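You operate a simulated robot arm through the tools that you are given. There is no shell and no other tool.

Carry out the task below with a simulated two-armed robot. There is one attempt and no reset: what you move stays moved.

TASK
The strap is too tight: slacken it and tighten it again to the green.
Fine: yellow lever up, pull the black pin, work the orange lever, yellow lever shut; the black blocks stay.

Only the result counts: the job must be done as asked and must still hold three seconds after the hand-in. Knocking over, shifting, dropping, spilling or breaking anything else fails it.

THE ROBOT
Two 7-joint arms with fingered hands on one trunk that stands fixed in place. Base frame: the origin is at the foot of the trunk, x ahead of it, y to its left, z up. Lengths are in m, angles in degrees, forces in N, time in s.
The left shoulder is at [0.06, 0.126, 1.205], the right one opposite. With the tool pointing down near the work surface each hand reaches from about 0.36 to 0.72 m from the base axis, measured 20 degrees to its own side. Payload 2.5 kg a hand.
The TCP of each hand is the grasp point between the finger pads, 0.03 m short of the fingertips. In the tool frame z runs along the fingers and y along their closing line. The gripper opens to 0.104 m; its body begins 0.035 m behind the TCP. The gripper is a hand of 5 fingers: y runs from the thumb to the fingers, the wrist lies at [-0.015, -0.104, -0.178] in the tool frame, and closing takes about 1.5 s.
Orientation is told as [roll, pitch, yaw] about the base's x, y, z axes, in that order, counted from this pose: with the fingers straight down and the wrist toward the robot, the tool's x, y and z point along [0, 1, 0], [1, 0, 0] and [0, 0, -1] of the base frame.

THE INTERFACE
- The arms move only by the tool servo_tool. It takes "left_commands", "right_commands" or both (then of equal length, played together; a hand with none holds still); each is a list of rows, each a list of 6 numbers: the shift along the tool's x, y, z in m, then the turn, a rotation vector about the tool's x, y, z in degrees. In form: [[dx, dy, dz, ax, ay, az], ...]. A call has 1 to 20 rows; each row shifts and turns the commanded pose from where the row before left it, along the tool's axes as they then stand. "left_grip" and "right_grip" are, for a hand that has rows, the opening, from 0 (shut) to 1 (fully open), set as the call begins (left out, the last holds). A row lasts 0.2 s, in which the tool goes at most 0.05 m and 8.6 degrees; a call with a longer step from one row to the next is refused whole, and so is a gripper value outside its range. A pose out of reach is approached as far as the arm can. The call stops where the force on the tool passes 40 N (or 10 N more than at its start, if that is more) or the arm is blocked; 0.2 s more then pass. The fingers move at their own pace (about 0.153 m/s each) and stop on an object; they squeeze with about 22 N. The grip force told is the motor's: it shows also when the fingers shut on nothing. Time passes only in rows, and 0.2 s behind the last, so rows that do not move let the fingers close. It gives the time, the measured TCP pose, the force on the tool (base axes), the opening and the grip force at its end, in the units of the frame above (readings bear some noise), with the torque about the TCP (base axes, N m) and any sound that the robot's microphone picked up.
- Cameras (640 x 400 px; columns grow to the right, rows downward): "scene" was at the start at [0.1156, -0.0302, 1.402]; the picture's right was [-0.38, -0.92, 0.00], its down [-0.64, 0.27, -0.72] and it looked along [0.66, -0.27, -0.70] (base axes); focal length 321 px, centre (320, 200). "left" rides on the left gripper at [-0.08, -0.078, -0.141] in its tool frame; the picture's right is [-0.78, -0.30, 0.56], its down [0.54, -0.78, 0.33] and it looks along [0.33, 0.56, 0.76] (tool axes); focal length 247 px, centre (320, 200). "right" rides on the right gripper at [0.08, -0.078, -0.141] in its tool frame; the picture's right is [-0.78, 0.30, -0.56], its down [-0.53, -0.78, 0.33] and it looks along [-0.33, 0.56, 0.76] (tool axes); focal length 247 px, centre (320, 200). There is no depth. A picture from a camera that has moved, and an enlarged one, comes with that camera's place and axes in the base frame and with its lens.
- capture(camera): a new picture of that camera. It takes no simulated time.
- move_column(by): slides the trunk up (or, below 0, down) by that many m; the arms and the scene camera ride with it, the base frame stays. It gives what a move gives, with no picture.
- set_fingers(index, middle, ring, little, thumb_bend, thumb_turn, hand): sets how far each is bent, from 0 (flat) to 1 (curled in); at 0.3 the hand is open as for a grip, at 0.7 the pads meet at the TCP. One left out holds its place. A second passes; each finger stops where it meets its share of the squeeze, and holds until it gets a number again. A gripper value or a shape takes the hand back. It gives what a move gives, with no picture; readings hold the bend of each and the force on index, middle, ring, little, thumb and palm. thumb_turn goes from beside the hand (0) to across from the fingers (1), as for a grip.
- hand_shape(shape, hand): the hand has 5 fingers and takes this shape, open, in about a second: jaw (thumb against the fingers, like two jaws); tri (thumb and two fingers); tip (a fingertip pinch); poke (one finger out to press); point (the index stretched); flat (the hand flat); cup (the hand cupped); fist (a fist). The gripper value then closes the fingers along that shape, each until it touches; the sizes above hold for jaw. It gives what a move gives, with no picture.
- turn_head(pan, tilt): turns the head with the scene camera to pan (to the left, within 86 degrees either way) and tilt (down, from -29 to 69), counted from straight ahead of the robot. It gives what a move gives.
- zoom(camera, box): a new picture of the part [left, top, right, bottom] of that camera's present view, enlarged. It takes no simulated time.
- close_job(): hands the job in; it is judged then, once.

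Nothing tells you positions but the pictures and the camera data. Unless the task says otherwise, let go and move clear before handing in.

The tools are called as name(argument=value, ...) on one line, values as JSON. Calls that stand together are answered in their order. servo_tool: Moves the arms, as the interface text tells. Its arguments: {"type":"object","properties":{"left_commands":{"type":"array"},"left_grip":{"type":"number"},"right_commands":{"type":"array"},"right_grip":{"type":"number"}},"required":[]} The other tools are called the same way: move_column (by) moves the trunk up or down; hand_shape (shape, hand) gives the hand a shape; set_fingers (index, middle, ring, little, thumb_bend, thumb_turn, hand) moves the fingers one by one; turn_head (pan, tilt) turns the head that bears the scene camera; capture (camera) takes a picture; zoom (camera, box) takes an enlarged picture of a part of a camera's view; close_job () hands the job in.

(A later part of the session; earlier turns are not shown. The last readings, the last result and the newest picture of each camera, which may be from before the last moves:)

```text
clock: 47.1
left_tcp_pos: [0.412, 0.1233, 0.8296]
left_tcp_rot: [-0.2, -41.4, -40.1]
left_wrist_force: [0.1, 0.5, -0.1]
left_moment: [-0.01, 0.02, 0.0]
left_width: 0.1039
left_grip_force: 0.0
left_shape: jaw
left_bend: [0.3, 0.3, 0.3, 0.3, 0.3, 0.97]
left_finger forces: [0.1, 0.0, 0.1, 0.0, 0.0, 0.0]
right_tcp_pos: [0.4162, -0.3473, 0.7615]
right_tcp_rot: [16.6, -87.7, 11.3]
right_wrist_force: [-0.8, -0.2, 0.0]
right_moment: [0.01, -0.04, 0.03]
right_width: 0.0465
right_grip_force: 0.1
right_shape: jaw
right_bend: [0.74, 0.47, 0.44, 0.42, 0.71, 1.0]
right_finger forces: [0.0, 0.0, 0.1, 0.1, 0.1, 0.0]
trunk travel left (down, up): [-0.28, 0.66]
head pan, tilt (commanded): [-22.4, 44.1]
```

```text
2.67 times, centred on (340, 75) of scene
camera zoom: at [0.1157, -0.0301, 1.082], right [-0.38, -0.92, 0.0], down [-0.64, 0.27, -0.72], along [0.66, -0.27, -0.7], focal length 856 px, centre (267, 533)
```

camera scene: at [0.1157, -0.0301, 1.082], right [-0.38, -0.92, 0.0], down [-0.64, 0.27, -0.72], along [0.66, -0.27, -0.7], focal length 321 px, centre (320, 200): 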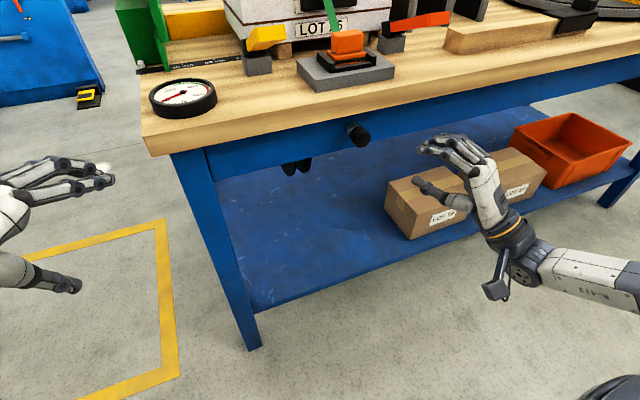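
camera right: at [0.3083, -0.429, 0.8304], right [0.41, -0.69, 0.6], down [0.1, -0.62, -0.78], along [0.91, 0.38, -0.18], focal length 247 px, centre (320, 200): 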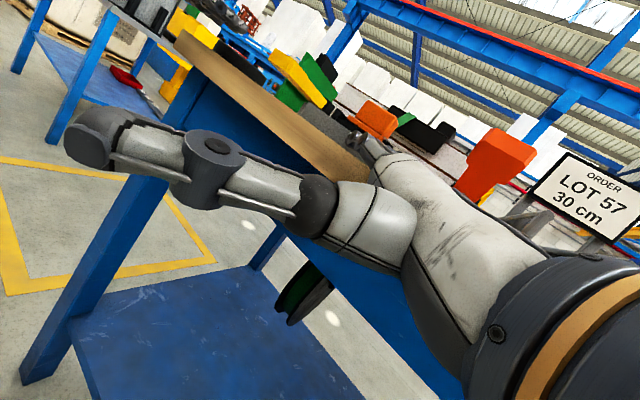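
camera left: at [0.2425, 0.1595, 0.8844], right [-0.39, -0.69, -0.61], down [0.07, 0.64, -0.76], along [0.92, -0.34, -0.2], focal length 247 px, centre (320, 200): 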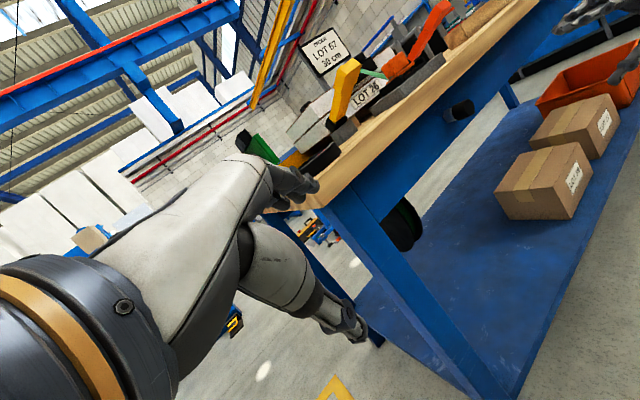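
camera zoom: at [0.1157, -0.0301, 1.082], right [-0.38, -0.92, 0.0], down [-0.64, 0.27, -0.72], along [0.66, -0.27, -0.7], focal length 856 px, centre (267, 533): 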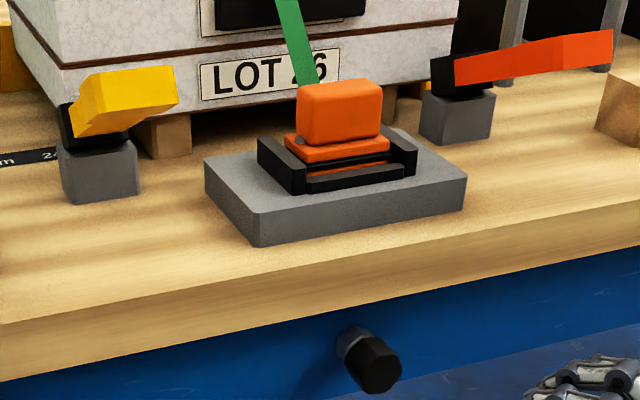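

The orange paddle's end is at x≈0.566, y −0.404…−0.44, z≈0.932, tilted up 20°. I'll raise the right hand in front of it, turn to yaw 0 and pitch about −70, and line up to grip the paddle.

servo_tool(right_commands=[[0, 0.041, 0, 0, -7, 0.3], [0, 0.041, 0, 0, -7, 0.3], [0, 0.041, 0, 0, -7, 0.3], [0, 0.041, 0, 0, -7, 0.3], [-0.03, 0, 0, 6, 0, 0], [-0.03, 0, 0, 6, 0, 0], [-0.015, 0, 0, 5, 0, 0]], right_grip=0.6)

capture(camera="scene")

capture(camera="right")

zoom(camera="left", box=[380, 0, 560, 120])

```text
clock: 48.7
left_tcp_pos: [0.4106, 0.1232, 0.8296]
left_tcp_rot: [-0.1, -41.4, -40.1]
left_wrist_force: [0.0, -0.1, 0.0]
left_moment: [0.02, -0.02, 0.02]
left_width: 0.1039
left_grip_force: 0.0
left_shape: jaw
left_bend: [0.3, 0.3, 0.3, 0.3, 0.3, 0.97]
left_finger forces: [0.0, 0.0, 0.0, 0.0, 0.1, 0.1]
right_tcp_pos: [0.4268, -0.4214, 0.9227]
right_tcp_rot: [1.9, -70.2, -2.1]
right_wrist_force: [0.7, -0.4, 0.2]
right_moment: [0.03, -0.01, -0.01]
right_width: 0.0629
right_grip_force: 0.0
right_shape: jaw
right_bend: [0.29, 0.41, 0.37, 0.44, 0.65, 1.0]
right_finger forces: [0.0, 0.0, 0.1, 0.1, 0.0, 0.1]
trunk travel left (down, up): [-0.28, 0.66]
head pan, tilt (commanded): [-22.4, 44.1]
```

```text
taken
camera scene: at [0.1156, -0.0301, 1.0819], right [-0.38, -0.92, 0.0], down [-0.64, 0.27, -0.72], along [0.66, -0.27, -0.7], focal length 321 px, centre (320, 200)
```

scene: 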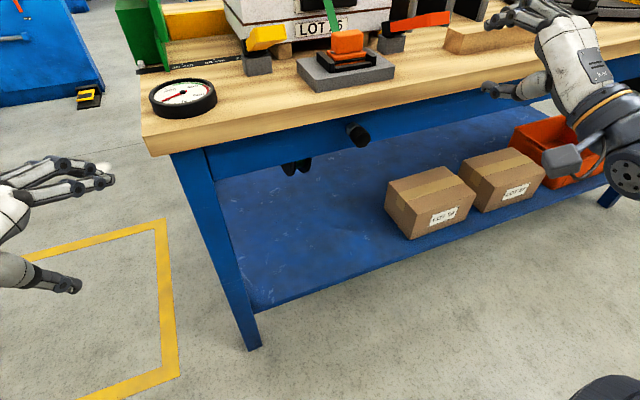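

```text
taken
camera right: at [0.2672, -0.341, 0.8978], right [-0.43, -0.78, 0.46], down [0.05, -0.52, -0.85], along [0.9, -0.34, 0.26], focal length 247 px, centre (320, 200)
```

right: 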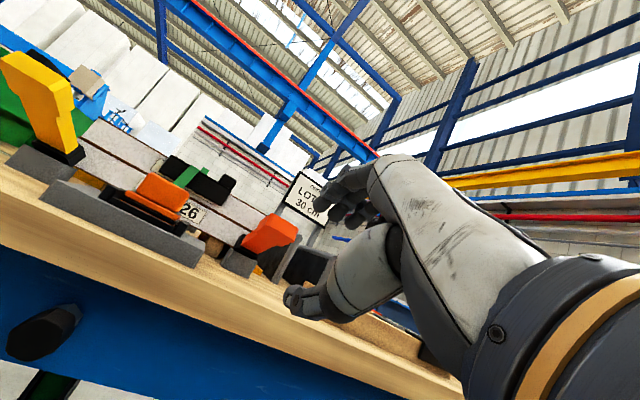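

```text
3.33 times, centred on (470, 60) of left
camera zoom: at [0.2426, 0.1595, 0.8843], right [-0.39, -0.69, -0.61], down [0.07, 0.64, -0.76], along [0.92, -0.34, -0.2], focal length 823 px, centre (-180, 667)
```

zoom: 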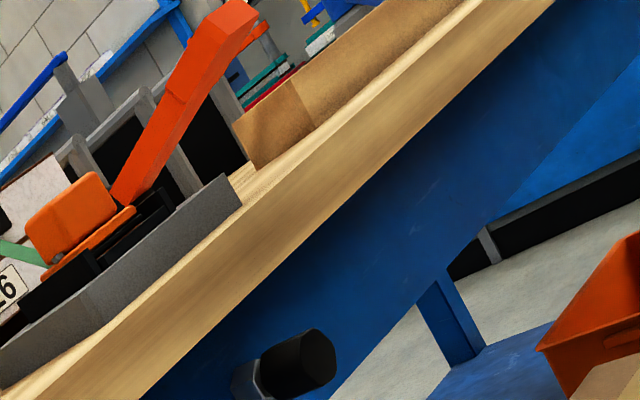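

The right hand is lined up in front of the orange paddle. I'll turn the head so that the lever and gauge are both well in the scene view.

turn_head(pan=-20, tilt=24)

capture(camera="scene")

zoom(camera="right", box=[200, 150, 400, 330])

```text
clock: 49.5
left_tcp_pos: [0.4104, 0.1226, 0.8295]
left_tcp_rot: [0.0, -41.4, -40.2]
left_wrist_force: [-0.8, 0.5, 0.4]
left_moment: [0.01, 0.01, -0.01]
left_width: 0.104
left_grip_force: 0.0
left_shape: jaw
left_bend: [0.3, 0.3, 0.3, 0.3, 0.3, 0.97]
left_finger forces: [0.0, 0.1, 0.1, 0.0, 0.0, 0.0]
right_tcp_pos: [0.4261, -0.4224, 0.9224]
right_tcp_rot: [1.8, -70.3, -2.0]
right_wrist_force: [0.4, 0.2, -0.3]
right_moment: [-0.02, -0.02, 0.01]
right_width: 0.0624
right_grip_force: 0.0
right_shape: jaw
right_bend: [0.29, 0.41, 0.37, 0.44, 0.65, 1.0]
right_finger forces: [0.0, 0.0, 0.0, 0.0, 0.1, 0.0]
trunk travel left (down, up): [-0.28, 0.66]
head pan, tilt (commanded): [-20.0, 24.0]
```

```text
taken
camera scene: at [0.1265, -0.0305, 1.1128], right [-0.34, -0.94, 0.0], down [-0.38, 0.14, -0.91], along [0.86, -0.31, -0.41], focal length 321 px, centre (320, 200)
```

scene: 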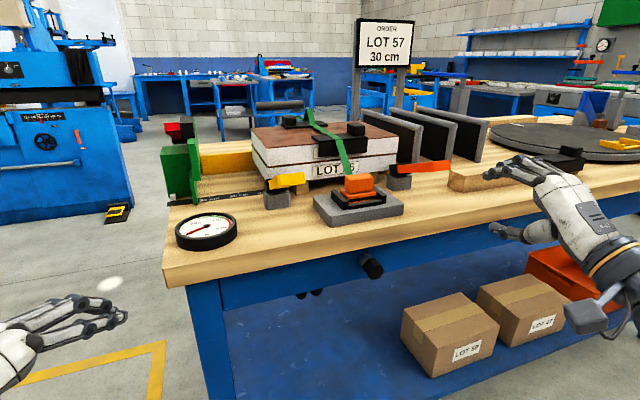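

```text
2.22 times, centred on (300, 240) of right
camera zoom: at [0.2671, -0.341, 0.8975], right [-0.43, -0.78, 0.46], down [0.05, -0.53, -0.85], along [0.9, -0.34, 0.26], focal length 549 px, centre (364, 111)
```

zoom: 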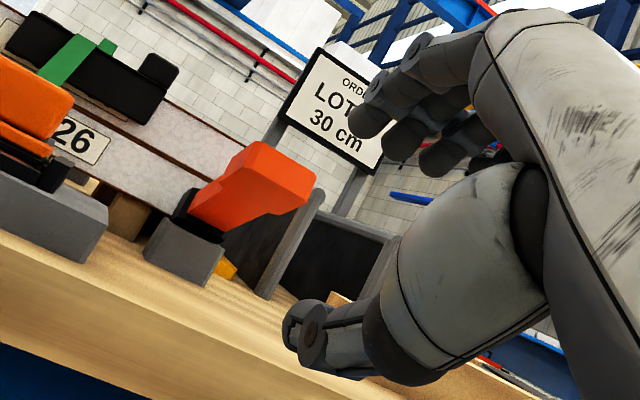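

Both lever and gauge are now in view. I'll move to just in front of the orange paddle and check alignment.

servo_tool(right_commands=[[0.0012, 0.0187, 0.0294, 0, 0, 0], [0.0012, 0.0187, 0.0294, 0, 0, 0], [0.0012, 0.0187, 0.0294, 0, 0, 0]])

zoom(camera="scene", box=[370, 110, 530, 230])

zoom(camera="right", box=[200, 150, 400, 330])

zoom(camera="left", box=[390, 0, 550, 100])

```text
clock: 50.3
left_tcp_pos: [0.4104, 0.1237, 0.8293]
left_tcp_rot: [-0.2, -41.3, -40.2]
left_wrist_force: [-0.1, -0.4, 0.0]
left_moment: [-0.01, 0.0, 0.04]
left_width: 0.1041
left_grip_force: 0.1
left_shape: jaw
left_bend: [0.3, 0.3, 0.3, 0.3, 0.3, 0.97]
left_finger forces: [0.0, 0.1, 0.1, 0.1, 0.0, 0.0]
right_tcp_pos: [0.5219, -0.4202, 0.9485]
right_tcp_rot: [1.9, -70.2, -2.0]
right_wrist_force: [-0.3, -0.8, -1.0]
right_moment: [0.02, 0.0, 0.0]
right_width: 0.0626
right_grip_force: 0.0
right_shape: jaw
right_bend: [0.29, 0.41, 0.37, 0.44, 0.65, 1.0]
right_finger forces: [0.0, 0.0, 0.0, 0.1, 0.0, 0.0]
trunk travel left (down, up): [-0.28, 0.66]
head pan, tilt (commanded): [-20.0, 24.0]
```

```text
3.33 times, centred on (450, 170) of scene
camera zoom: at [0.1263, -0.0305, 1.1129], right [-0.34, -0.94, 0.0], down [-0.38, 0.14, -0.91], along [0.86, -0.31, -0.41], focal length 1070 px, centre (-113, 300)
```

zoom: 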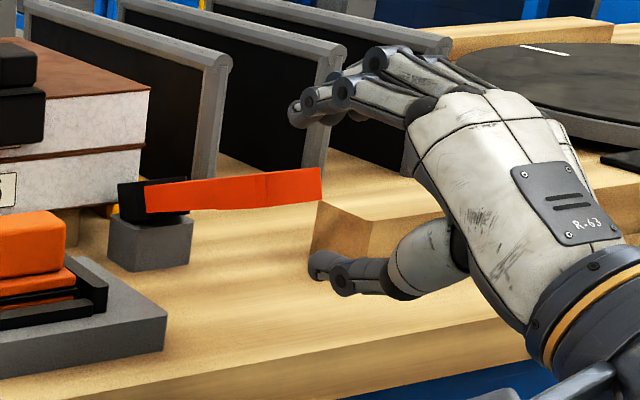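

```text
2.22 times, centred on (300, 240) of right
camera zoom: at [0.3643, -0.3387, 0.9225], right [-0.43, -0.78, 0.46], down [0.05, -0.53, -0.85], along [0.9, -0.34, 0.26], focal length 549 px, centre (364, 111)
```

zoom: 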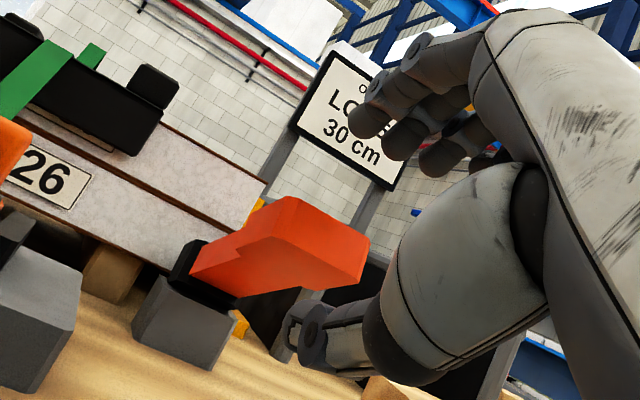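

```text
4.00 times, centred on (470, 50) of left
camera zoom: at [0.2424, 0.1595, 0.8844], right [-0.39, -0.69, -0.61], down [0.07, 0.64, -0.76], along [0.92, -0.34, -0.2], focal length 988 px, centre (-280, 800)
```

zoom: 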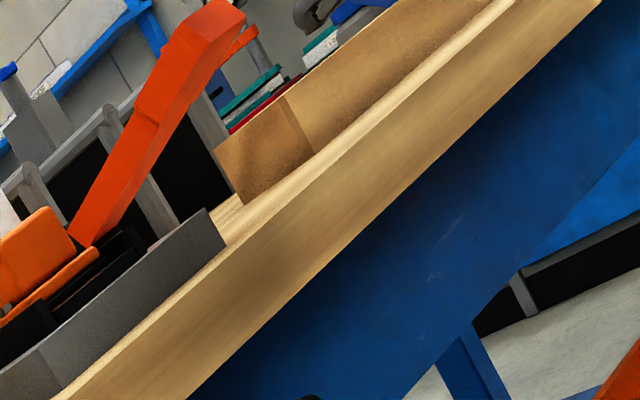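

The paddle lies midway between fingers and thumb. I'll advance onto it.

servo_tool(right_commands=[[0, 0, 0.016, 0, 0, 0], [0, 0, 0.016, 0, 0, 0], [0, 0, 0.016, 0, 0, 0], [0, 0, 0.016, 0, 0, 0]])

zoom(camera="scene", box=[370, 110, 530, 230])

zoom(camera="right", box=[200, 150, 400, 330])

```text
clock: 51.3
left_tcp_pos: [0.4112, 0.1234, 0.8303]
left_tcp_rot: [-0.1, -41.5, -40.1]
left_wrist_force: [0.3, 0.1, -0.8]
left_moment: [-0.01, 0.01, 0.02]
left_width: 0.1038
left_grip_force: 0.2
left_shape: jaw
left_bend: [0.3, 0.3, 0.3, 0.3, 0.3, 0.97]
left_finger forces: [0.1, 0.0, 0.1, 0.0, 0.0, 0.1]
right_tcp_pos: [0.5875, -0.4206, 0.9232]
right_tcp_rot: [1.8, -70.3, -1.8]
right_wrist_force: [0.4, 0.7, 0.4]
right_moment: [0.05, -0.01, -0.03]
right_width: 0.0628
right_grip_force: 0.1
right_shape: jaw
right_bend: [0.29, 0.41, 0.37, 0.44, 0.65, 1.0]
right_finger forces: [0.1, 0.0, 0.0, 0.0, 0.0, 0.0]
trunk travel left (down, up): [-0.28, 0.66]
head pan, tilt (commanded): [-20.0, 24.0]
```

```text
3.33 times, centred on (450, 170) of scene
camera zoom: at [0.1264, -0.0305, 1.1128], right [-0.34, -0.94, 0.0], down [-0.38, 0.14, -0.91], along [0.86, -0.31, -0.41], focal length 1070 px, centre (-113, 300)
```

zoom: 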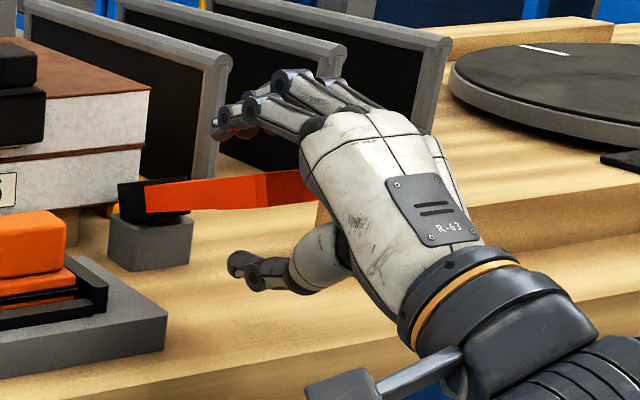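

```text
2.22 times, centred on (300, 240) of right
camera zoom: at [0.4282, -0.3395, 0.8987], right [-0.43, -0.78, 0.46], down [0.05, -0.53, -0.85], along [0.9, -0.34, 0.26], focal length 549 px, centre (364, 111)
```

zoom: 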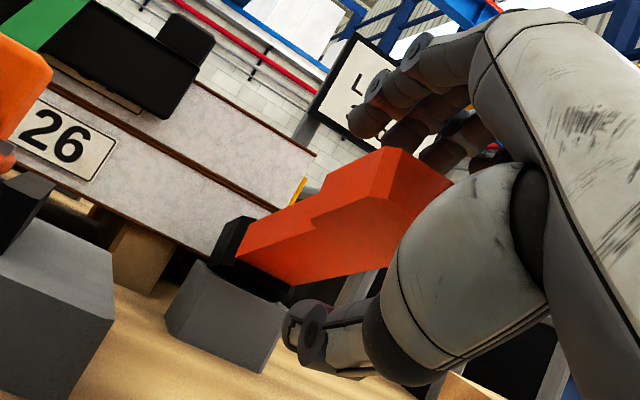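

The paddle is between fingers and thumb with no contact yet. I'll close on it.

servo_tool(right_commands=[[0, 0, 0, 0, 0, 0], [0, 0, 0, 0, 0, 0], [0, 0, 0, 0, 0, 0], [0, 0, 0, 0, 0, 0], [0, 0, 0, 0, 0, 0], [0, 0, 0, 0, 0, 0], [0, 0, 0, 0, 0, 0]], right_grip=0)

zoom(camera="scene", box=[370, 110, 530, 230])

zoom(camera="right", box=[200, 150, 400, 330])

zoom(camera="scene", box=[165, 200, 245, 260])

```text
clock: 52.9
left_tcp_pos: [0.4103, 0.1231, 0.8303]
left_tcp_rot: [0.0, -41.4, -40.3]
left_wrist_force: [-0.5, 0.0, 0.1]
left_moment: [0.01, 0.02, -0.03]
left_width: 0.1036
left_grip_force: 0.0
left_shape: jaw
left_bend: [0.3, 0.3, 0.3, 0.3, 0.3, 0.97]
left_finger forces: [0.0, 0.0, 0.0, 0.0, 0.0, 0.1]
right_tcp_pos: [0.586, -0.4204, 0.9248]
right_tcp_rot: [2.0, -70.1, -2.0]
right_wrist_force: [3.1, 0.5, 1.6]
right_moment: [-0.06, -0.06, 0.05]
right_width: 0.0135
right_grip_force: 21.7
right_shape: jaw
right_bend: [0.73, 0.61, 0.6, 0.66, 0.74, 1.0]
right_finger forces: [10.6, 6.0, 3.6, 0.0, 18.6, 0.0]
trunk travel left (down, up): [-0.28, 0.66]
head pan, tilt (commanded): [-20.0, 24.0]
```

```text
3.33 times, centred on (450, 170) of scene
camera zoom: at [0.1267, -0.0305, 1.1128], right [-0.34, -0.94, 0.0], down [-0.38, 0.14, -0.91], along [0.86, -0.31, -0.41], focal length 1070 px, centre (-113, 300)
```

zoom: 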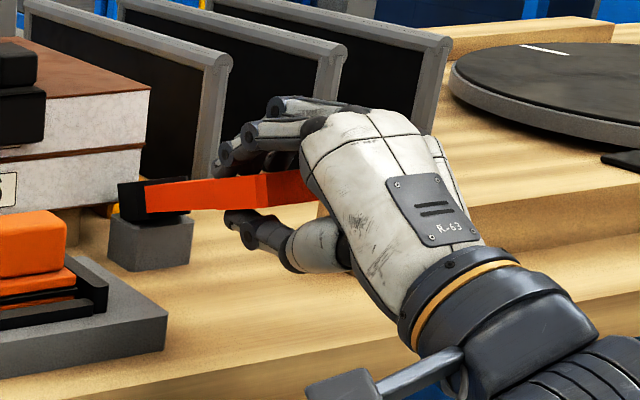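

```text
2.22 times, centred on (300, 240) of right
camera zoom: at [0.4281, -0.3394, 0.8987], right [-0.43, -0.78, 0.46], down [0.05, -0.53, -0.85], along [0.9, -0.34, 0.26], focal length 549 px, centre (364, 111)
```

zoom: 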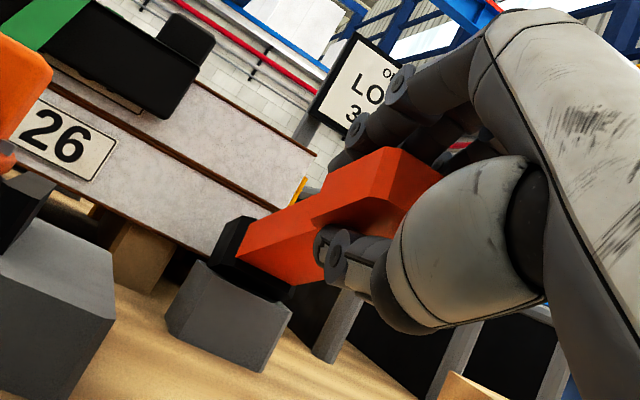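

```text
6.67 times, centred on (205, 230) of scene
camera zoom: at [0.1267, -0.0305, 1.1128], right [-0.34, -0.94, 0.0], down [-0.38, 0.14, -0.91], along [0.86, -0.31, -0.41], focal length 2141 px, centre (1087, 0)
```

zoom: 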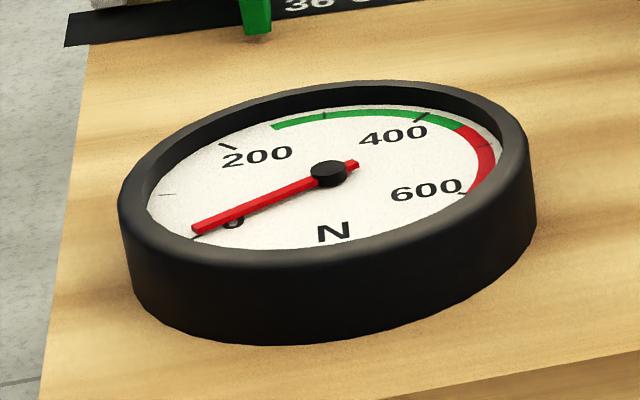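

I have a firm grip on the orange paddle and the gauge reads 0. I'll press the lever down along its arc a little (12°) and watch force and gauge.

servo_tool(right_commands=[[0, -0.0077, 0.0003, -4, 0, 0], [0, -0.0077, 0.0003, -4, 0, 0], [0, -0.0077, 0.0003, -4, 0, 0], [0, 0, 0, 0, 0, 0]])

zoom(camera="scene", box=[370, 110, 530, 230])

zoom(camera="scene", box=[165, 200, 245, 260])

```text
clock: 53.9
left_tcp_pos: [0.4104, 0.1241, 0.8291]
left_tcp_rot: [-0.1, -41.4, -40.2]
left_wrist_force: [-0.5, -0.2, 0.6]
left_moment: [0.01, 0.05, 0.0]
left_width: 0.1043
left_grip_force: 0.1
left_shape: jaw
left_bend: [0.3, 0.3, 0.3, 0.3, 0.3, 0.97]
left_finger forces: [0.0, 0.0, 0.0, 0.0, 0.0, 0.0]
right_tcp_pos: [0.5817, -0.4199, 0.9024]
right_tcp_rot: [4.7, -82.4, -4.7]
right_wrist_force: [1.2, -1.6, 2.7]
right_moment: [-0.09, -0.03, 0.01]
right_width: 0.0135
right_grip_force: 22.7
right_shape: jaw
right_bend: [0.73, 0.6, 0.59, 0.66, 0.74, 1.0]
right_finger forces: [12.4, 7.2, 3.6, 0.0, 19.3, 0.1]
trunk travel left (down, up): [-0.28, 0.66]
head pan, tilt (commanded): [-20.0, 24.0]
```

```text
3.33 times, centred on (450, 170) of scene
camera zoom: at [0.1263, -0.0304, 1.1129], right [-0.34, -0.94, 0.0], down [-0.38, 0.14, -0.91], along [0.86, -0.31, -0.41], focal length 1070 px, centre (-113, 300)
```

zoom: 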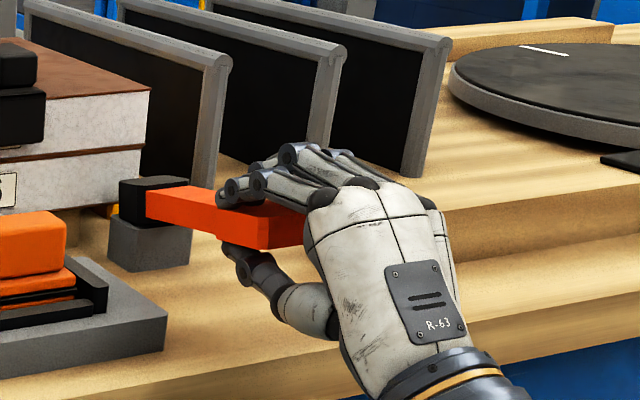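

```text
6.67 times, centred on (205, 230) of scene
camera zoom: at [0.1263, -0.0304, 1.1129], right [-0.34, -0.94, 0.0], down [-0.38, 0.14, -0.91], along [0.86, -0.31, -0.41], focal length 2141 px, centre (1087, 0)
```

zoom: 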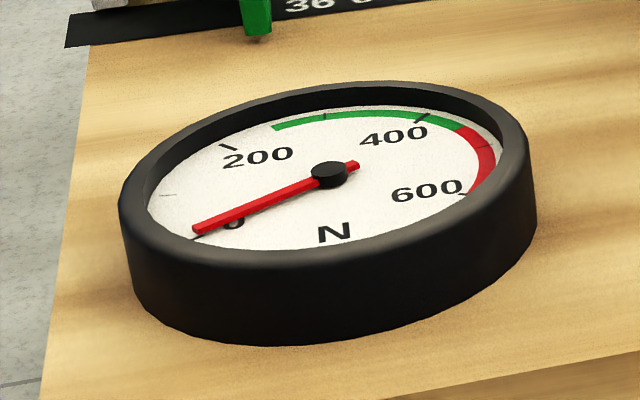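

The lever follows easily (about 3 N) with the gauge still 0. I'll continue down.

servo_tool(right_commands=[[0, -0.0077, 0.0003, -4, 0, 0], [0, -0.0077, 0.0003, -4, 0, 0], [0, 0, 0, 0, 0, 0]])

zoom(camera="scene", box=[370, 110, 530, 230])

zoom(camera="scene", box=[165, 200, 245, 260])

```text
clock: 54.7
left_tcp_pos: [0.4108, 0.1233, 0.8303]
left_tcp_rot: [-0.1, -41.4, -40.2]
left_wrist_force: [0.6, 0.7, -0.3]
left_moment: [0.0, -0.01, -0.03]
left_width: 0.1042
left_grip_force: 0.0
left_shape: jaw
left_bend: [0.3, 0.3, 0.3, 0.3, 0.3, 0.97]
left_finger forces: [0.0, 0.0, 0.1, 0.0, 0.0, 0.0]
right_tcp_pos: [0.5807, -0.4191, 0.8868]
right_tcp_rot: [120.9, -89.2, -121.0]
right_wrist_force: [1.7, -5.1, 5.7]
right_moment: [-0.08, -0.08, -0.1]
right_width: 0.0135
right_grip_force: 22.0
right_shape: jaw
right_bend: [0.73, 0.6, 0.58, 0.66, 0.74, 1.0]
right_finger forces: [13.0, 7.4, 3.6, 0.0, 18.7, 0.0]
trunk travel left (down, up): [-0.28, 0.66]
head pan, tilt (commanded): [-20.0, 24.0]
```

```text
3.33 times, centred on (450, 170) of scene
camera zoom: at [0.1262, -0.0306, 1.1129], right [-0.34, -0.94, 0.0], down [-0.38, 0.14, -0.91], along [0.86, -0.31, -0.41], focal length 1070 px, centre (-113, 300)
```

zoom: 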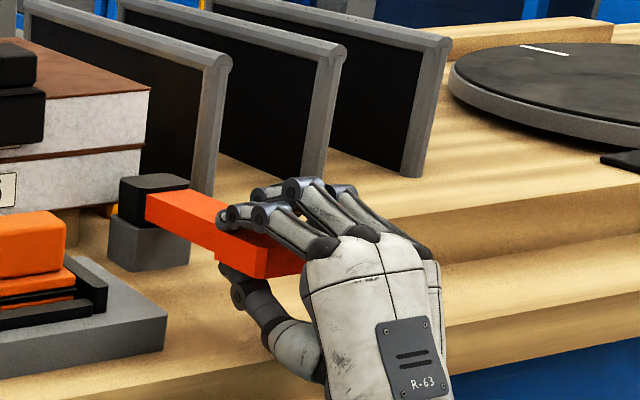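

```text
6.67 times, centred on (205, 230) of scene
camera zoom: at [0.1262, -0.0306, 1.1129], right [-0.34, -0.94, 0.0], down [-0.38, 0.14, -0.91], along [0.86, -0.31, -0.41], focal length 2141 px, centre (1087, 0)
```

zoom: 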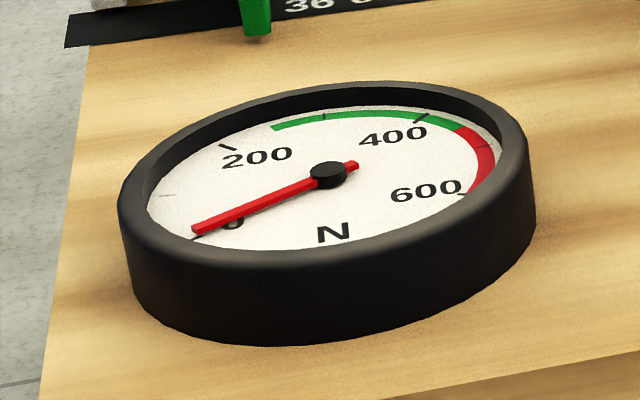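

The lever is now flat with no tension yet; the down-stroke seems free. I'll work it upward past its rest and watch the gauge.

servo_tool(right_commands=[[0, 0.0077, 0.0003, 4, 0, 0], [0, 0.0077, 0.0003, 4, 0, 0], [0, 0.0077, 0.0003, 4, 0, 0], [0, 0.0077, 0.0003, 4, 0, 0], [0, 0.0077, 0.0003, 4, 0, 0], [0, 0, 0, 0, 0, 0]])

zoom(camera="scene", box=[370, 110, 530, 230])

zoom(camera="scene", box=[165, 200, 245, 260])

```text
clock: 56.1
left_tcp_pos: [0.4104, 0.1229, 0.8301]
left_tcp_rot: [-0.2, -41.3, -40.2]
left_wrist_force: [-0.3, 0.1, -0.8]
left_moment: [0.0, -0.04, -0.04]
left_width: 0.1041
left_grip_force: 0.1
left_shape: jaw
left_bend: [0.3, 0.3, 0.3, 0.3, 0.3, 0.97]
left_finger forces: [0.0, 0.0, 0.0, 0.1, 0.1, 0.0]
right_tcp_pos: [0.5873, -0.4194, 0.9217]
right_tcp_rot: [2.0, -70.3, -2.1]
right_wrist_force: [0.5, -2.7, 1.6]
right_moment: [-0.08, -0.12, 0.0]
right_width: 0.0136
right_grip_force: 21.9
right_shape: jaw
right_bend: [0.73, 0.6, 0.59, 0.66, 0.74, 1.0]
right_finger forces: [11.9, 7.1, 3.1, 0.1, 19.8, 0.0]
trunk travel left (down, up): [-0.28, 0.66]
head pan, tilt (commanded): [-20.0, 24.0]
```

```text
3.33 times, centred on (450, 170) of scene
camera zoom: at [0.1265, -0.0306, 1.1128], right [-0.34, -0.94, 0.0], down [-0.38, 0.14, -0.91], along [0.86, -0.31, -0.41], focal length 1070 px, centre (-113, 300)
```

zoom: 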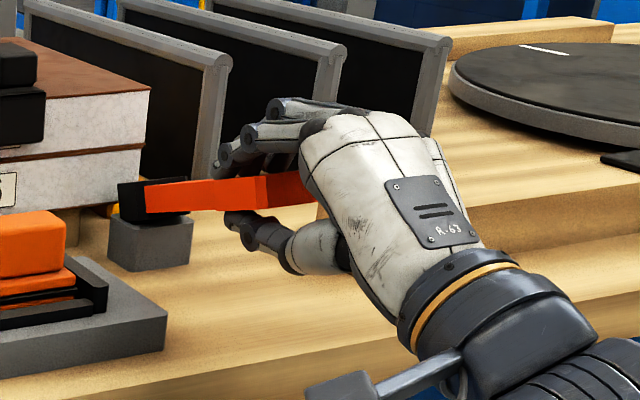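

```text
6.67 times, centred on (205, 230) of scene
camera zoom: at [0.1265, -0.0306, 1.1128], right [-0.34, -0.94, 0.0], down [-0.38, 0.14, -0.91], along [0.86, -0.31, -0.41], focal length 2141 px, centre (1087, 0)
```

zoom: 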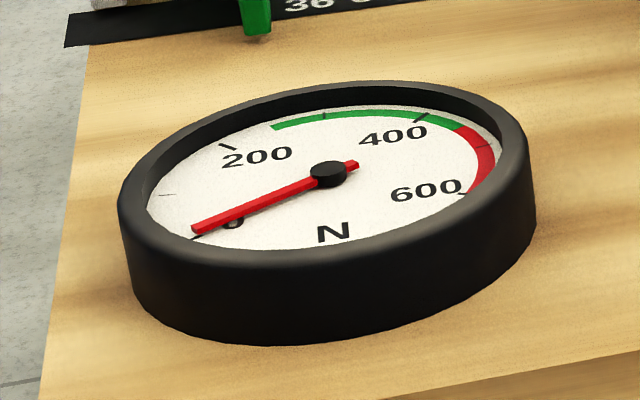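

Still 0 at 20°. I'll continue the up-stroke further to find its end.

servo_tool(right_commands=[[0, 0.0077, 0.0003, 4, 0, 0], [0, 0.0077, 0.0003, 4, 0, 0], [0, 0, 0, 0, 0, 0]])

zoom(camera="scene", box=[240, 100, 480, 250])

zoom(camera="scene", box=[165, 200, 245, 260])

```text
clock: 56.9
left_tcp_pos: [0.4102, 0.1223, 0.8303]
left_tcp_rot: [0.0, -41.4, -40.3]
left_wrist_force: [0.3, -1.2, -0.1]
left_moment: [0.0, 0.04, -0.01]
left_width: 0.1038
left_grip_force: 0.0
left_shape: jaw
left_bend: [0.3, 0.3, 0.3, 0.3, 0.3, 0.97]
left_finger forces: [0.0, 0.0, 0.0, 0.1, 0.0, 0.1]
right_tcp_pos: [0.5929, -0.4204, 0.9336]
right_tcp_rot: [1.4, -61.8, -1.6]
right_wrist_force: [-22.0, 2.5, -16.0]
right_moment: [0.01, 0.71, 0.07]
right_width: 0.014
right_grip_force: 21.7
right_shape: jaw
right_bend: [0.74, 0.73, 0.71, 0.66, 0.71, 1.0]
right_finger forces: [5.1, 0.7, 1.6, 0.1, 29.8, 0.1]
trunk travel left (down, up): [-0.28, 0.66]
head pan, tilt (commanded): [-20.0, 24.0]
```

```text
2.67 times, centred on (360, 175) of scene
camera zoom: at [0.126, -0.0311, 1.1127], right [-0.34, -0.94, 0.0], down [-0.38, 0.14, -0.91], along [0.86, -0.31, -0.41], focal length 856 px, centre (213, 267)
```

zoom: 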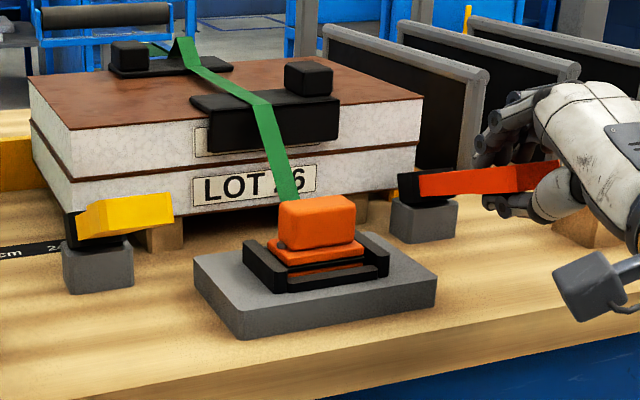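

```text
6.67 times, centred on (205, 230) of scene
camera zoom: at [0.126, -0.0311, 1.1127], right [-0.34, -0.94, 0.0], down [-0.38, 0.14, -0.91], along [0.86, -0.31, -0.41], focal length 2141 px, centre (1087, 0)
```

zoom: 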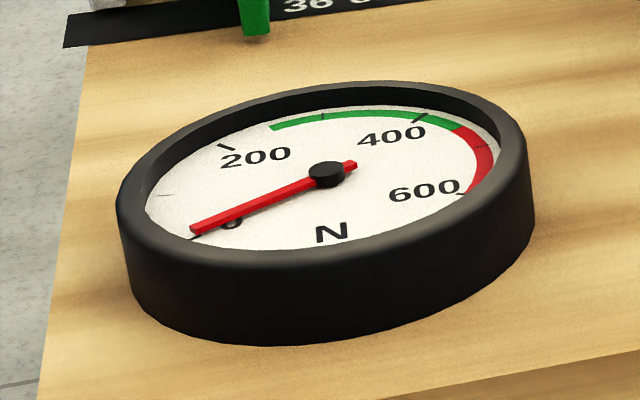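

The orange lever's upper stop is its 20° rest, so the working stroke must be downward, and the strap shows a visible loop of slack to take up. I'll make a fuller down-stroke, past flat, and see.

servo_tool(right_commands=[[0, -0.0077, 0.0003, -4, 0, 0], [0, -0.0077, 0.0003, -4, 0, 0], [0, -0.0077, 0.0003, -4, 0, 0], [0, -0.0077, 0.0003, -4, 0, 0], [0, -0.0077, 0.0003, -4, 0, 0], [0, -0.0077, 0.0003, -4, 0, 0], [0, -0.0077, 0.0003, -4, 0, 0], [0, -0.0058, 0.0002, -3, 0, 0], [0, 0, 0, 0, 0, 0]])

zoom(camera="scene", box=[240, 100, 480, 250])

zoom(camera="scene", box=[165, 200, 245, 260])

```text
clock: 58.9
left_tcp_pos: [0.4097, 0.1222, 0.8304]
left_tcp_rot: [-0.1, -41.5, -40.1]
left_wrist_force: [-0.1, 0.1, -1.2]
left_moment: [-0.01, 0.0, -0.02]
left_width: 0.104
left_grip_force: 0.0
left_shape: jaw
left_bend: [0.3, 0.3, 0.3, 0.3, 0.3, 0.97]
left_finger forces: [0.0, 0.1, 0.1, 0.0, 0.0, 0.0]
right_tcp_pos: [0.5794, -0.4203, 0.8841]
right_tcp_rot: [171.6, -86.1, -171.8]
right_wrist_force: [3.7, -3.3, 16.9]
right_moment: [-0.05, 0.66, 0.07]
right_width: 0.0127
right_grip_force: 22.1
right_shape: jaw
right_bend: [0.72, 0.6, 0.59, 0.66, 0.74, 1.0]
right_finger forces: [13.2, 8.1, 4.8, 0.0, 34.9, 0.0]
trunk travel left (down, up): [-0.28, 0.66]
head pan, tilt (commanded): [-20.0, 24.0]
```

```text
2.67 times, centred on (360, 175) of scene
camera zoom: at [0.1256, -0.0298, 1.1132], right [-0.34, -0.94, 0.0], down [-0.38, 0.14, -0.91], along [0.86, -0.31, -0.41], focal length 856 px, centre (213, 267)
```

zoom: 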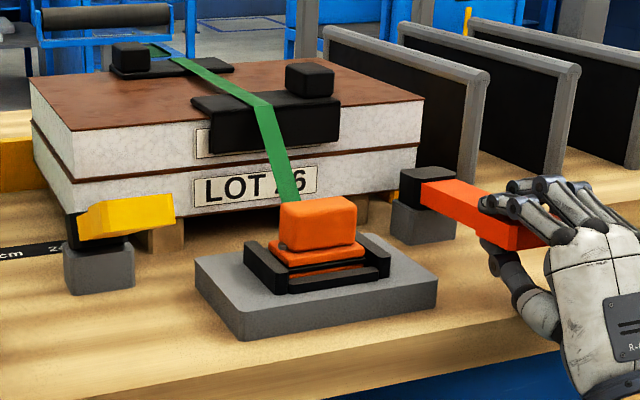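

```text
6.67 times, centred on (205, 230) of scene
camera zoom: at [0.1256, -0.0298, 1.1132], right [-0.34, -0.94, 0.0], down [-0.38, 0.14, -0.91], along [0.86, -0.31, -0.41], focal length 2141 px, centre (1087, 0)
```

zoom: 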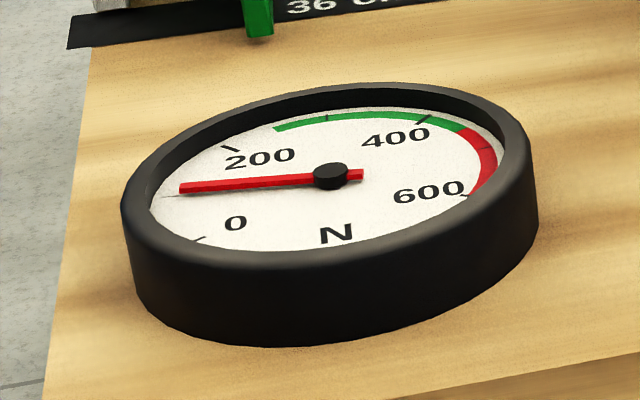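

The second stroke took up the slack; the gauge now reads about 110 N and the strap lies flat. I'll return the lever up to 20° and check that the tension holds.

servo_tool(right_commands=[[0, 0.0077, 0.0003, 4, 0, 0], [0, 0.0077, 0.0003, 4, 0, 0], [0, 0.0077, 0.0003, 4, 0, 0], [0, 0.0077, 0.0003, 4, 0, 0], [0, 0.0077, 0.0003, 4, 0, 0], [0, 0.0058, 0.0002, 3, 0, 0], [0, 0, 0, 0, 0, 0]])

zoom(camera="scene", box=[165, 200, 245, 260])

zoom(camera="scene", box=[370, 110, 530, 230])

```text
clock: 60.5
left_tcp_pos: [0.4095, 0.1243, 0.8299]
left_tcp_rot: [-0.2, -41.5, -40.2]
left_wrist_force: [0.5, -0.8, 0.5]
left_moment: [0.01, 0.01, -0.01]
left_width: 0.1042
left_grip_force: 0.2
left_shape: jaw
left_bend: [0.3, 0.3, 0.3, 0.3, 0.3, 0.97]
left_finger forces: [0.0, 0.1, 0.1, 0.0, 0.0, 0.0]
right_tcp_pos: [0.5856, -0.4201, 0.9214]
right_tcp_rot: [2.0, -70.1, -2.1]
right_wrist_force: [-0.9, -0.7, 2.2]
right_moment: [-0.12, -0.18, 0.0]
right_width: 0.0135
right_grip_force: 22.0
right_shape: jaw
right_bend: [0.73, 0.6, 0.58, 0.66, 0.74, 1.0]
right_finger forces: [12.5, 7.5, 2.8, 0.1, 20.5, 0.0]
trunk travel left (down, up): [-0.28, 0.66]
head pan, tilt (commanded): [-20.0, 24.0]
```

```text
6.67 times, centred on (205, 230) of scene
camera zoom: at [0.1262, -0.0304, 1.1129], right [-0.34, -0.94, 0.0], down [-0.38, 0.14, -0.91], along [0.86, -0.31, -0.41], focal length 2141 px, centre (1087, 0)
```

zoom: 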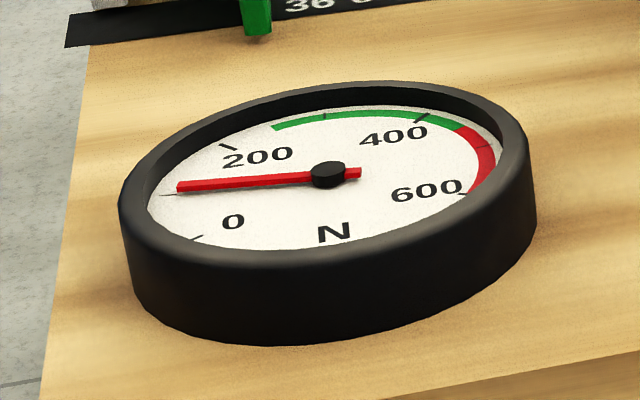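

```text
3.33 times, centred on (450, 170) of scene
camera zoom: at [0.1262, -0.0304, 1.1129], right [-0.34, -0.94, 0.0], down [-0.38, 0.14, -0.91], along [0.86, -0.31, -0.41], focal length 1070 px, centre (-113, 300)
```

zoom: 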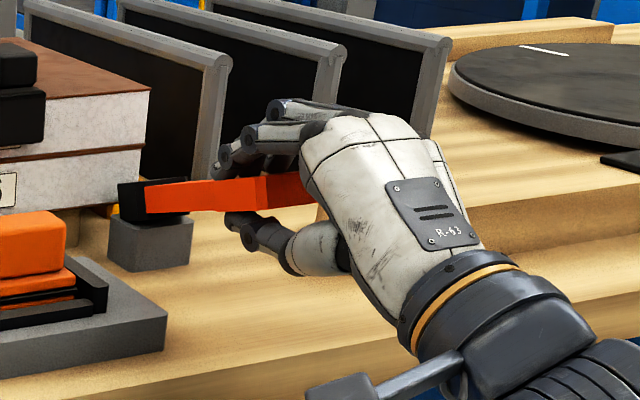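

The tension held at about 110 N. Next is another down-stroke, halfway first, to see how the tension builds.

servo_tool(right_commands=[[0, -0.0077, 0.0003, -4, 0, 0], [0, -0.0077, 0.0003, -4, 0, 0], [0, -0.0077, 0.0003, -4, 0, 0], [0, 0, 0, 0, 0, 0]])

zoom(camera="scene", box=[165, 200, 245, 260])

```text
clock: 61.5
left_tcp_pos: [0.4115, 0.1222, 0.8302]
left_tcp_rot: [-0.1, -41.4, -40.2]
left_wrist_force: [-0.9, 0.9, -0.7]
left_moment: [-0.02, 0.02, 0.03]
left_width: 0.1038
left_grip_force: 0.0
left_shape: jaw
left_bend: [0.3, 0.3, 0.3, 0.3, 0.3, 0.97]
left_finger forces: [0.0, 0.0, 0.1, 0.0, 0.1, 0.0]
right_tcp_pos: [0.5815, -0.4189, 0.9006]
right_tcp_rot: [4.7, -82.3, -4.8]
right_wrist_force: [0.7, -3.2, 3.5]
right_moment: [-0.06, -0.09, -0.05]
right_width: 0.0138
right_grip_force: 22.0
right_shape: jaw
right_bend: [0.73, 0.6, 0.58, 0.66, 0.74, 1.0]
right_finger forces: [12.9, 7.5, 3.2, 0.0, 19.5, 0.0]
trunk travel left (down, up): [-0.28, 0.66]
head pan, tilt (commanded): [-20.0, 24.0]
```

```text
6.67 times, centred on (205, 230) of scene
camera zoom: at [0.1263, -0.0306, 1.1129], right [-0.34, -0.94, 0.0], down [-0.38, 0.14, -0.91], along [0.86, -0.31, -0.41], focal length 2141 px, centre (1087, 0)
```

zoom: 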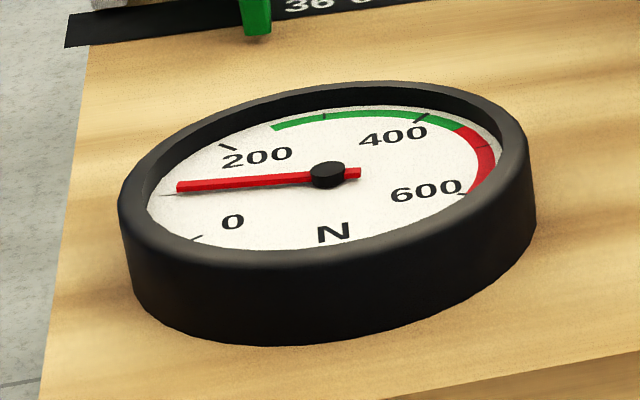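

No change at 8° — the click must be near the bottom. I'll continue down.

servo_tool(right_commands=[[0, -0.0077, 0.0003, -4, 0, 0], [0, -0.0077, 0.0003, -4, 0, 0], [0, 0, 0, 0, 0, 0]])

zoom(camera="scene", box=[165, 200, 245, 260])

```text
clock: 62.3
left_tcp_pos: [0.4094, 0.1239, 0.8294]
left_tcp_rot: [0.0, -41.5, -40.3]
left_wrist_force: [0.8, -0.1, -0.6]
left_moment: [-0.02, 0.01, 0.0]
left_width: 0.1041
left_grip_force: 0.1
left_shape: jaw
left_bend: [0.3, 0.3, 0.3, 0.3, 0.3, 0.97]
left_finger forces: [0.1, 0.1, 0.0, 0.0, 0.1, 0.0]
right_tcp_pos: [0.5795, -0.4195, 0.8865]
right_tcp_rot: [124.7, -89.3, -124.9]
right_wrist_force: [0.4, -3.1, 5.7]
right_moment: [-0.07, -0.08, -0.05]
right_width: 0.0137
right_grip_force: 21.4
right_shape: jaw
right_bend: [0.73, 0.6, 0.58, 0.66, 0.74, 1.0]
right_finger forces: [13.2, 7.5, 3.5, 0.0, 19.0, 0.0]
trunk travel left (down, up): [-0.28, 0.66]
head pan, tilt (commanded): [-20.0, 24.0]
```

```text
6.67 times, centred on (205, 230) of scene
camera zoom: at [0.1261, -0.0305, 1.1129], right [-0.34, -0.94, 0.0], down [-0.38, 0.14, -0.91], along [0.86, -0.31, -0.41], focal length 2141 px, centre (1087, 0)
```

zoom: 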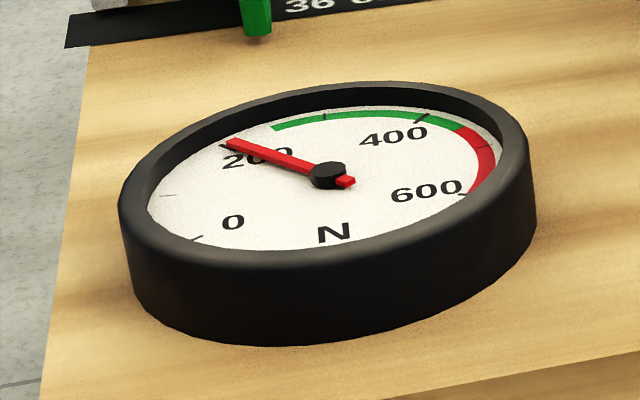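

It clicks near flat: the gauge is at about 205 N, roughly +100 N per stroke. One more stroke should land near 310, well inside the green.

servo_tool(right_commands=[[0, 0.0077, 0.0003, 4, 0, 0], [0, 0.0077, 0.0003, 4, 0, 0], [0, 0.0077, 0.0003, 4, 0, 0], [0, 0.0077, 0.0003, 4, 0, 0], [0, 0.0077, 0.0003, 4, 0, 0], [0, 0, 0, 0, 0, 0], [0, -0.0077, 0.0003, -4, 0, 0], [0, -0.0077, 0.0003, -4, 0, 0], [0, -0.0077, 0.0003, -4, 0, 0], [0, -0.0077, 0.0003, -4, 0, 0], [0, -0.0077, 0.0003, -4, 0, 0], [0, 0, 0, 0, 0, 0]])

zoom(camera="scene", box=[165, 200, 245, 260])

zoom(camera="scene", box=[240, 100, 480, 250])

```text
clock: 64.9
left_tcp_pos: [0.4102, 0.1225, 0.8294]
left_tcp_rot: [0.0, -41.4, -40.1]
left_wrist_force: [-0.1, -0.7, -0.6]
left_moment: [-0.01, -0.02, 0.02]
left_width: 0.1041
left_grip_force: 0.1
left_shape: jaw
left_bend: [0.3, 0.3, 0.3, 0.3, 0.3, 0.97]
left_finger forces: [0.1, 0.1, 0.1, 0.1, 0.0, 0.1]
right_tcp_pos: [0.5794, -0.419, 0.8867]
right_tcp_rot: [127.9, -89.2, -128.2]
right_wrist_force: [-1.2, -6.4, 5.4]
right_moment: [-0.04, -0.09, -0.12]
right_width: 0.0138
right_grip_force: 22.0
right_shape: jaw
right_bend: [0.73, 0.6, 0.58, 0.66, 0.74, 1.0]
right_finger forces: [13.2, 7.8, 3.5, 0.0, 19.5, 0.0]
trunk travel left (down, up): [-0.28, 0.66]
head pan, tilt (commanded): [-20.0, 24.0]
```

```text
6.67 times, centred on (205, 230) of scene
camera zoom: at [0.1259, -0.0307, 1.113], right [-0.34, -0.94, 0.0], down [-0.38, 0.14, -0.91], along [0.86, -0.31, -0.41], focal length 2141 px, centre (1087, 0)
```

zoom: 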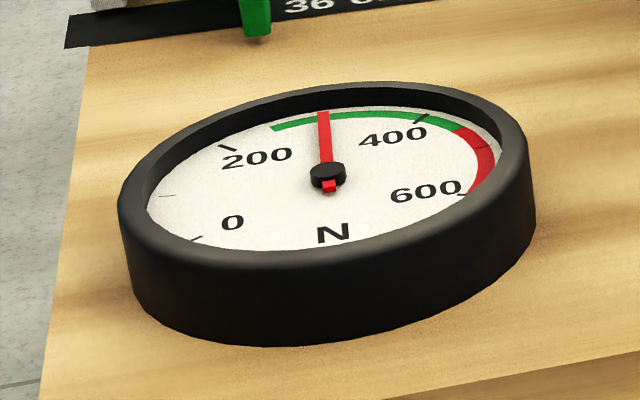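

```text
2.67 times, centred on (360, 175) of scene
camera zoom: at [0.1259, -0.0307, 1.113], right [-0.34, -0.94, 0.0], down [-0.38, 0.14, -0.91], along [0.86, -0.31, -0.41], focal length 856 px, centre (213, 267)
```

zoom: 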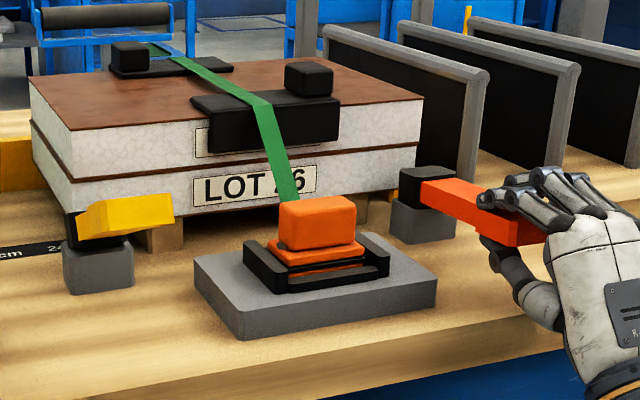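

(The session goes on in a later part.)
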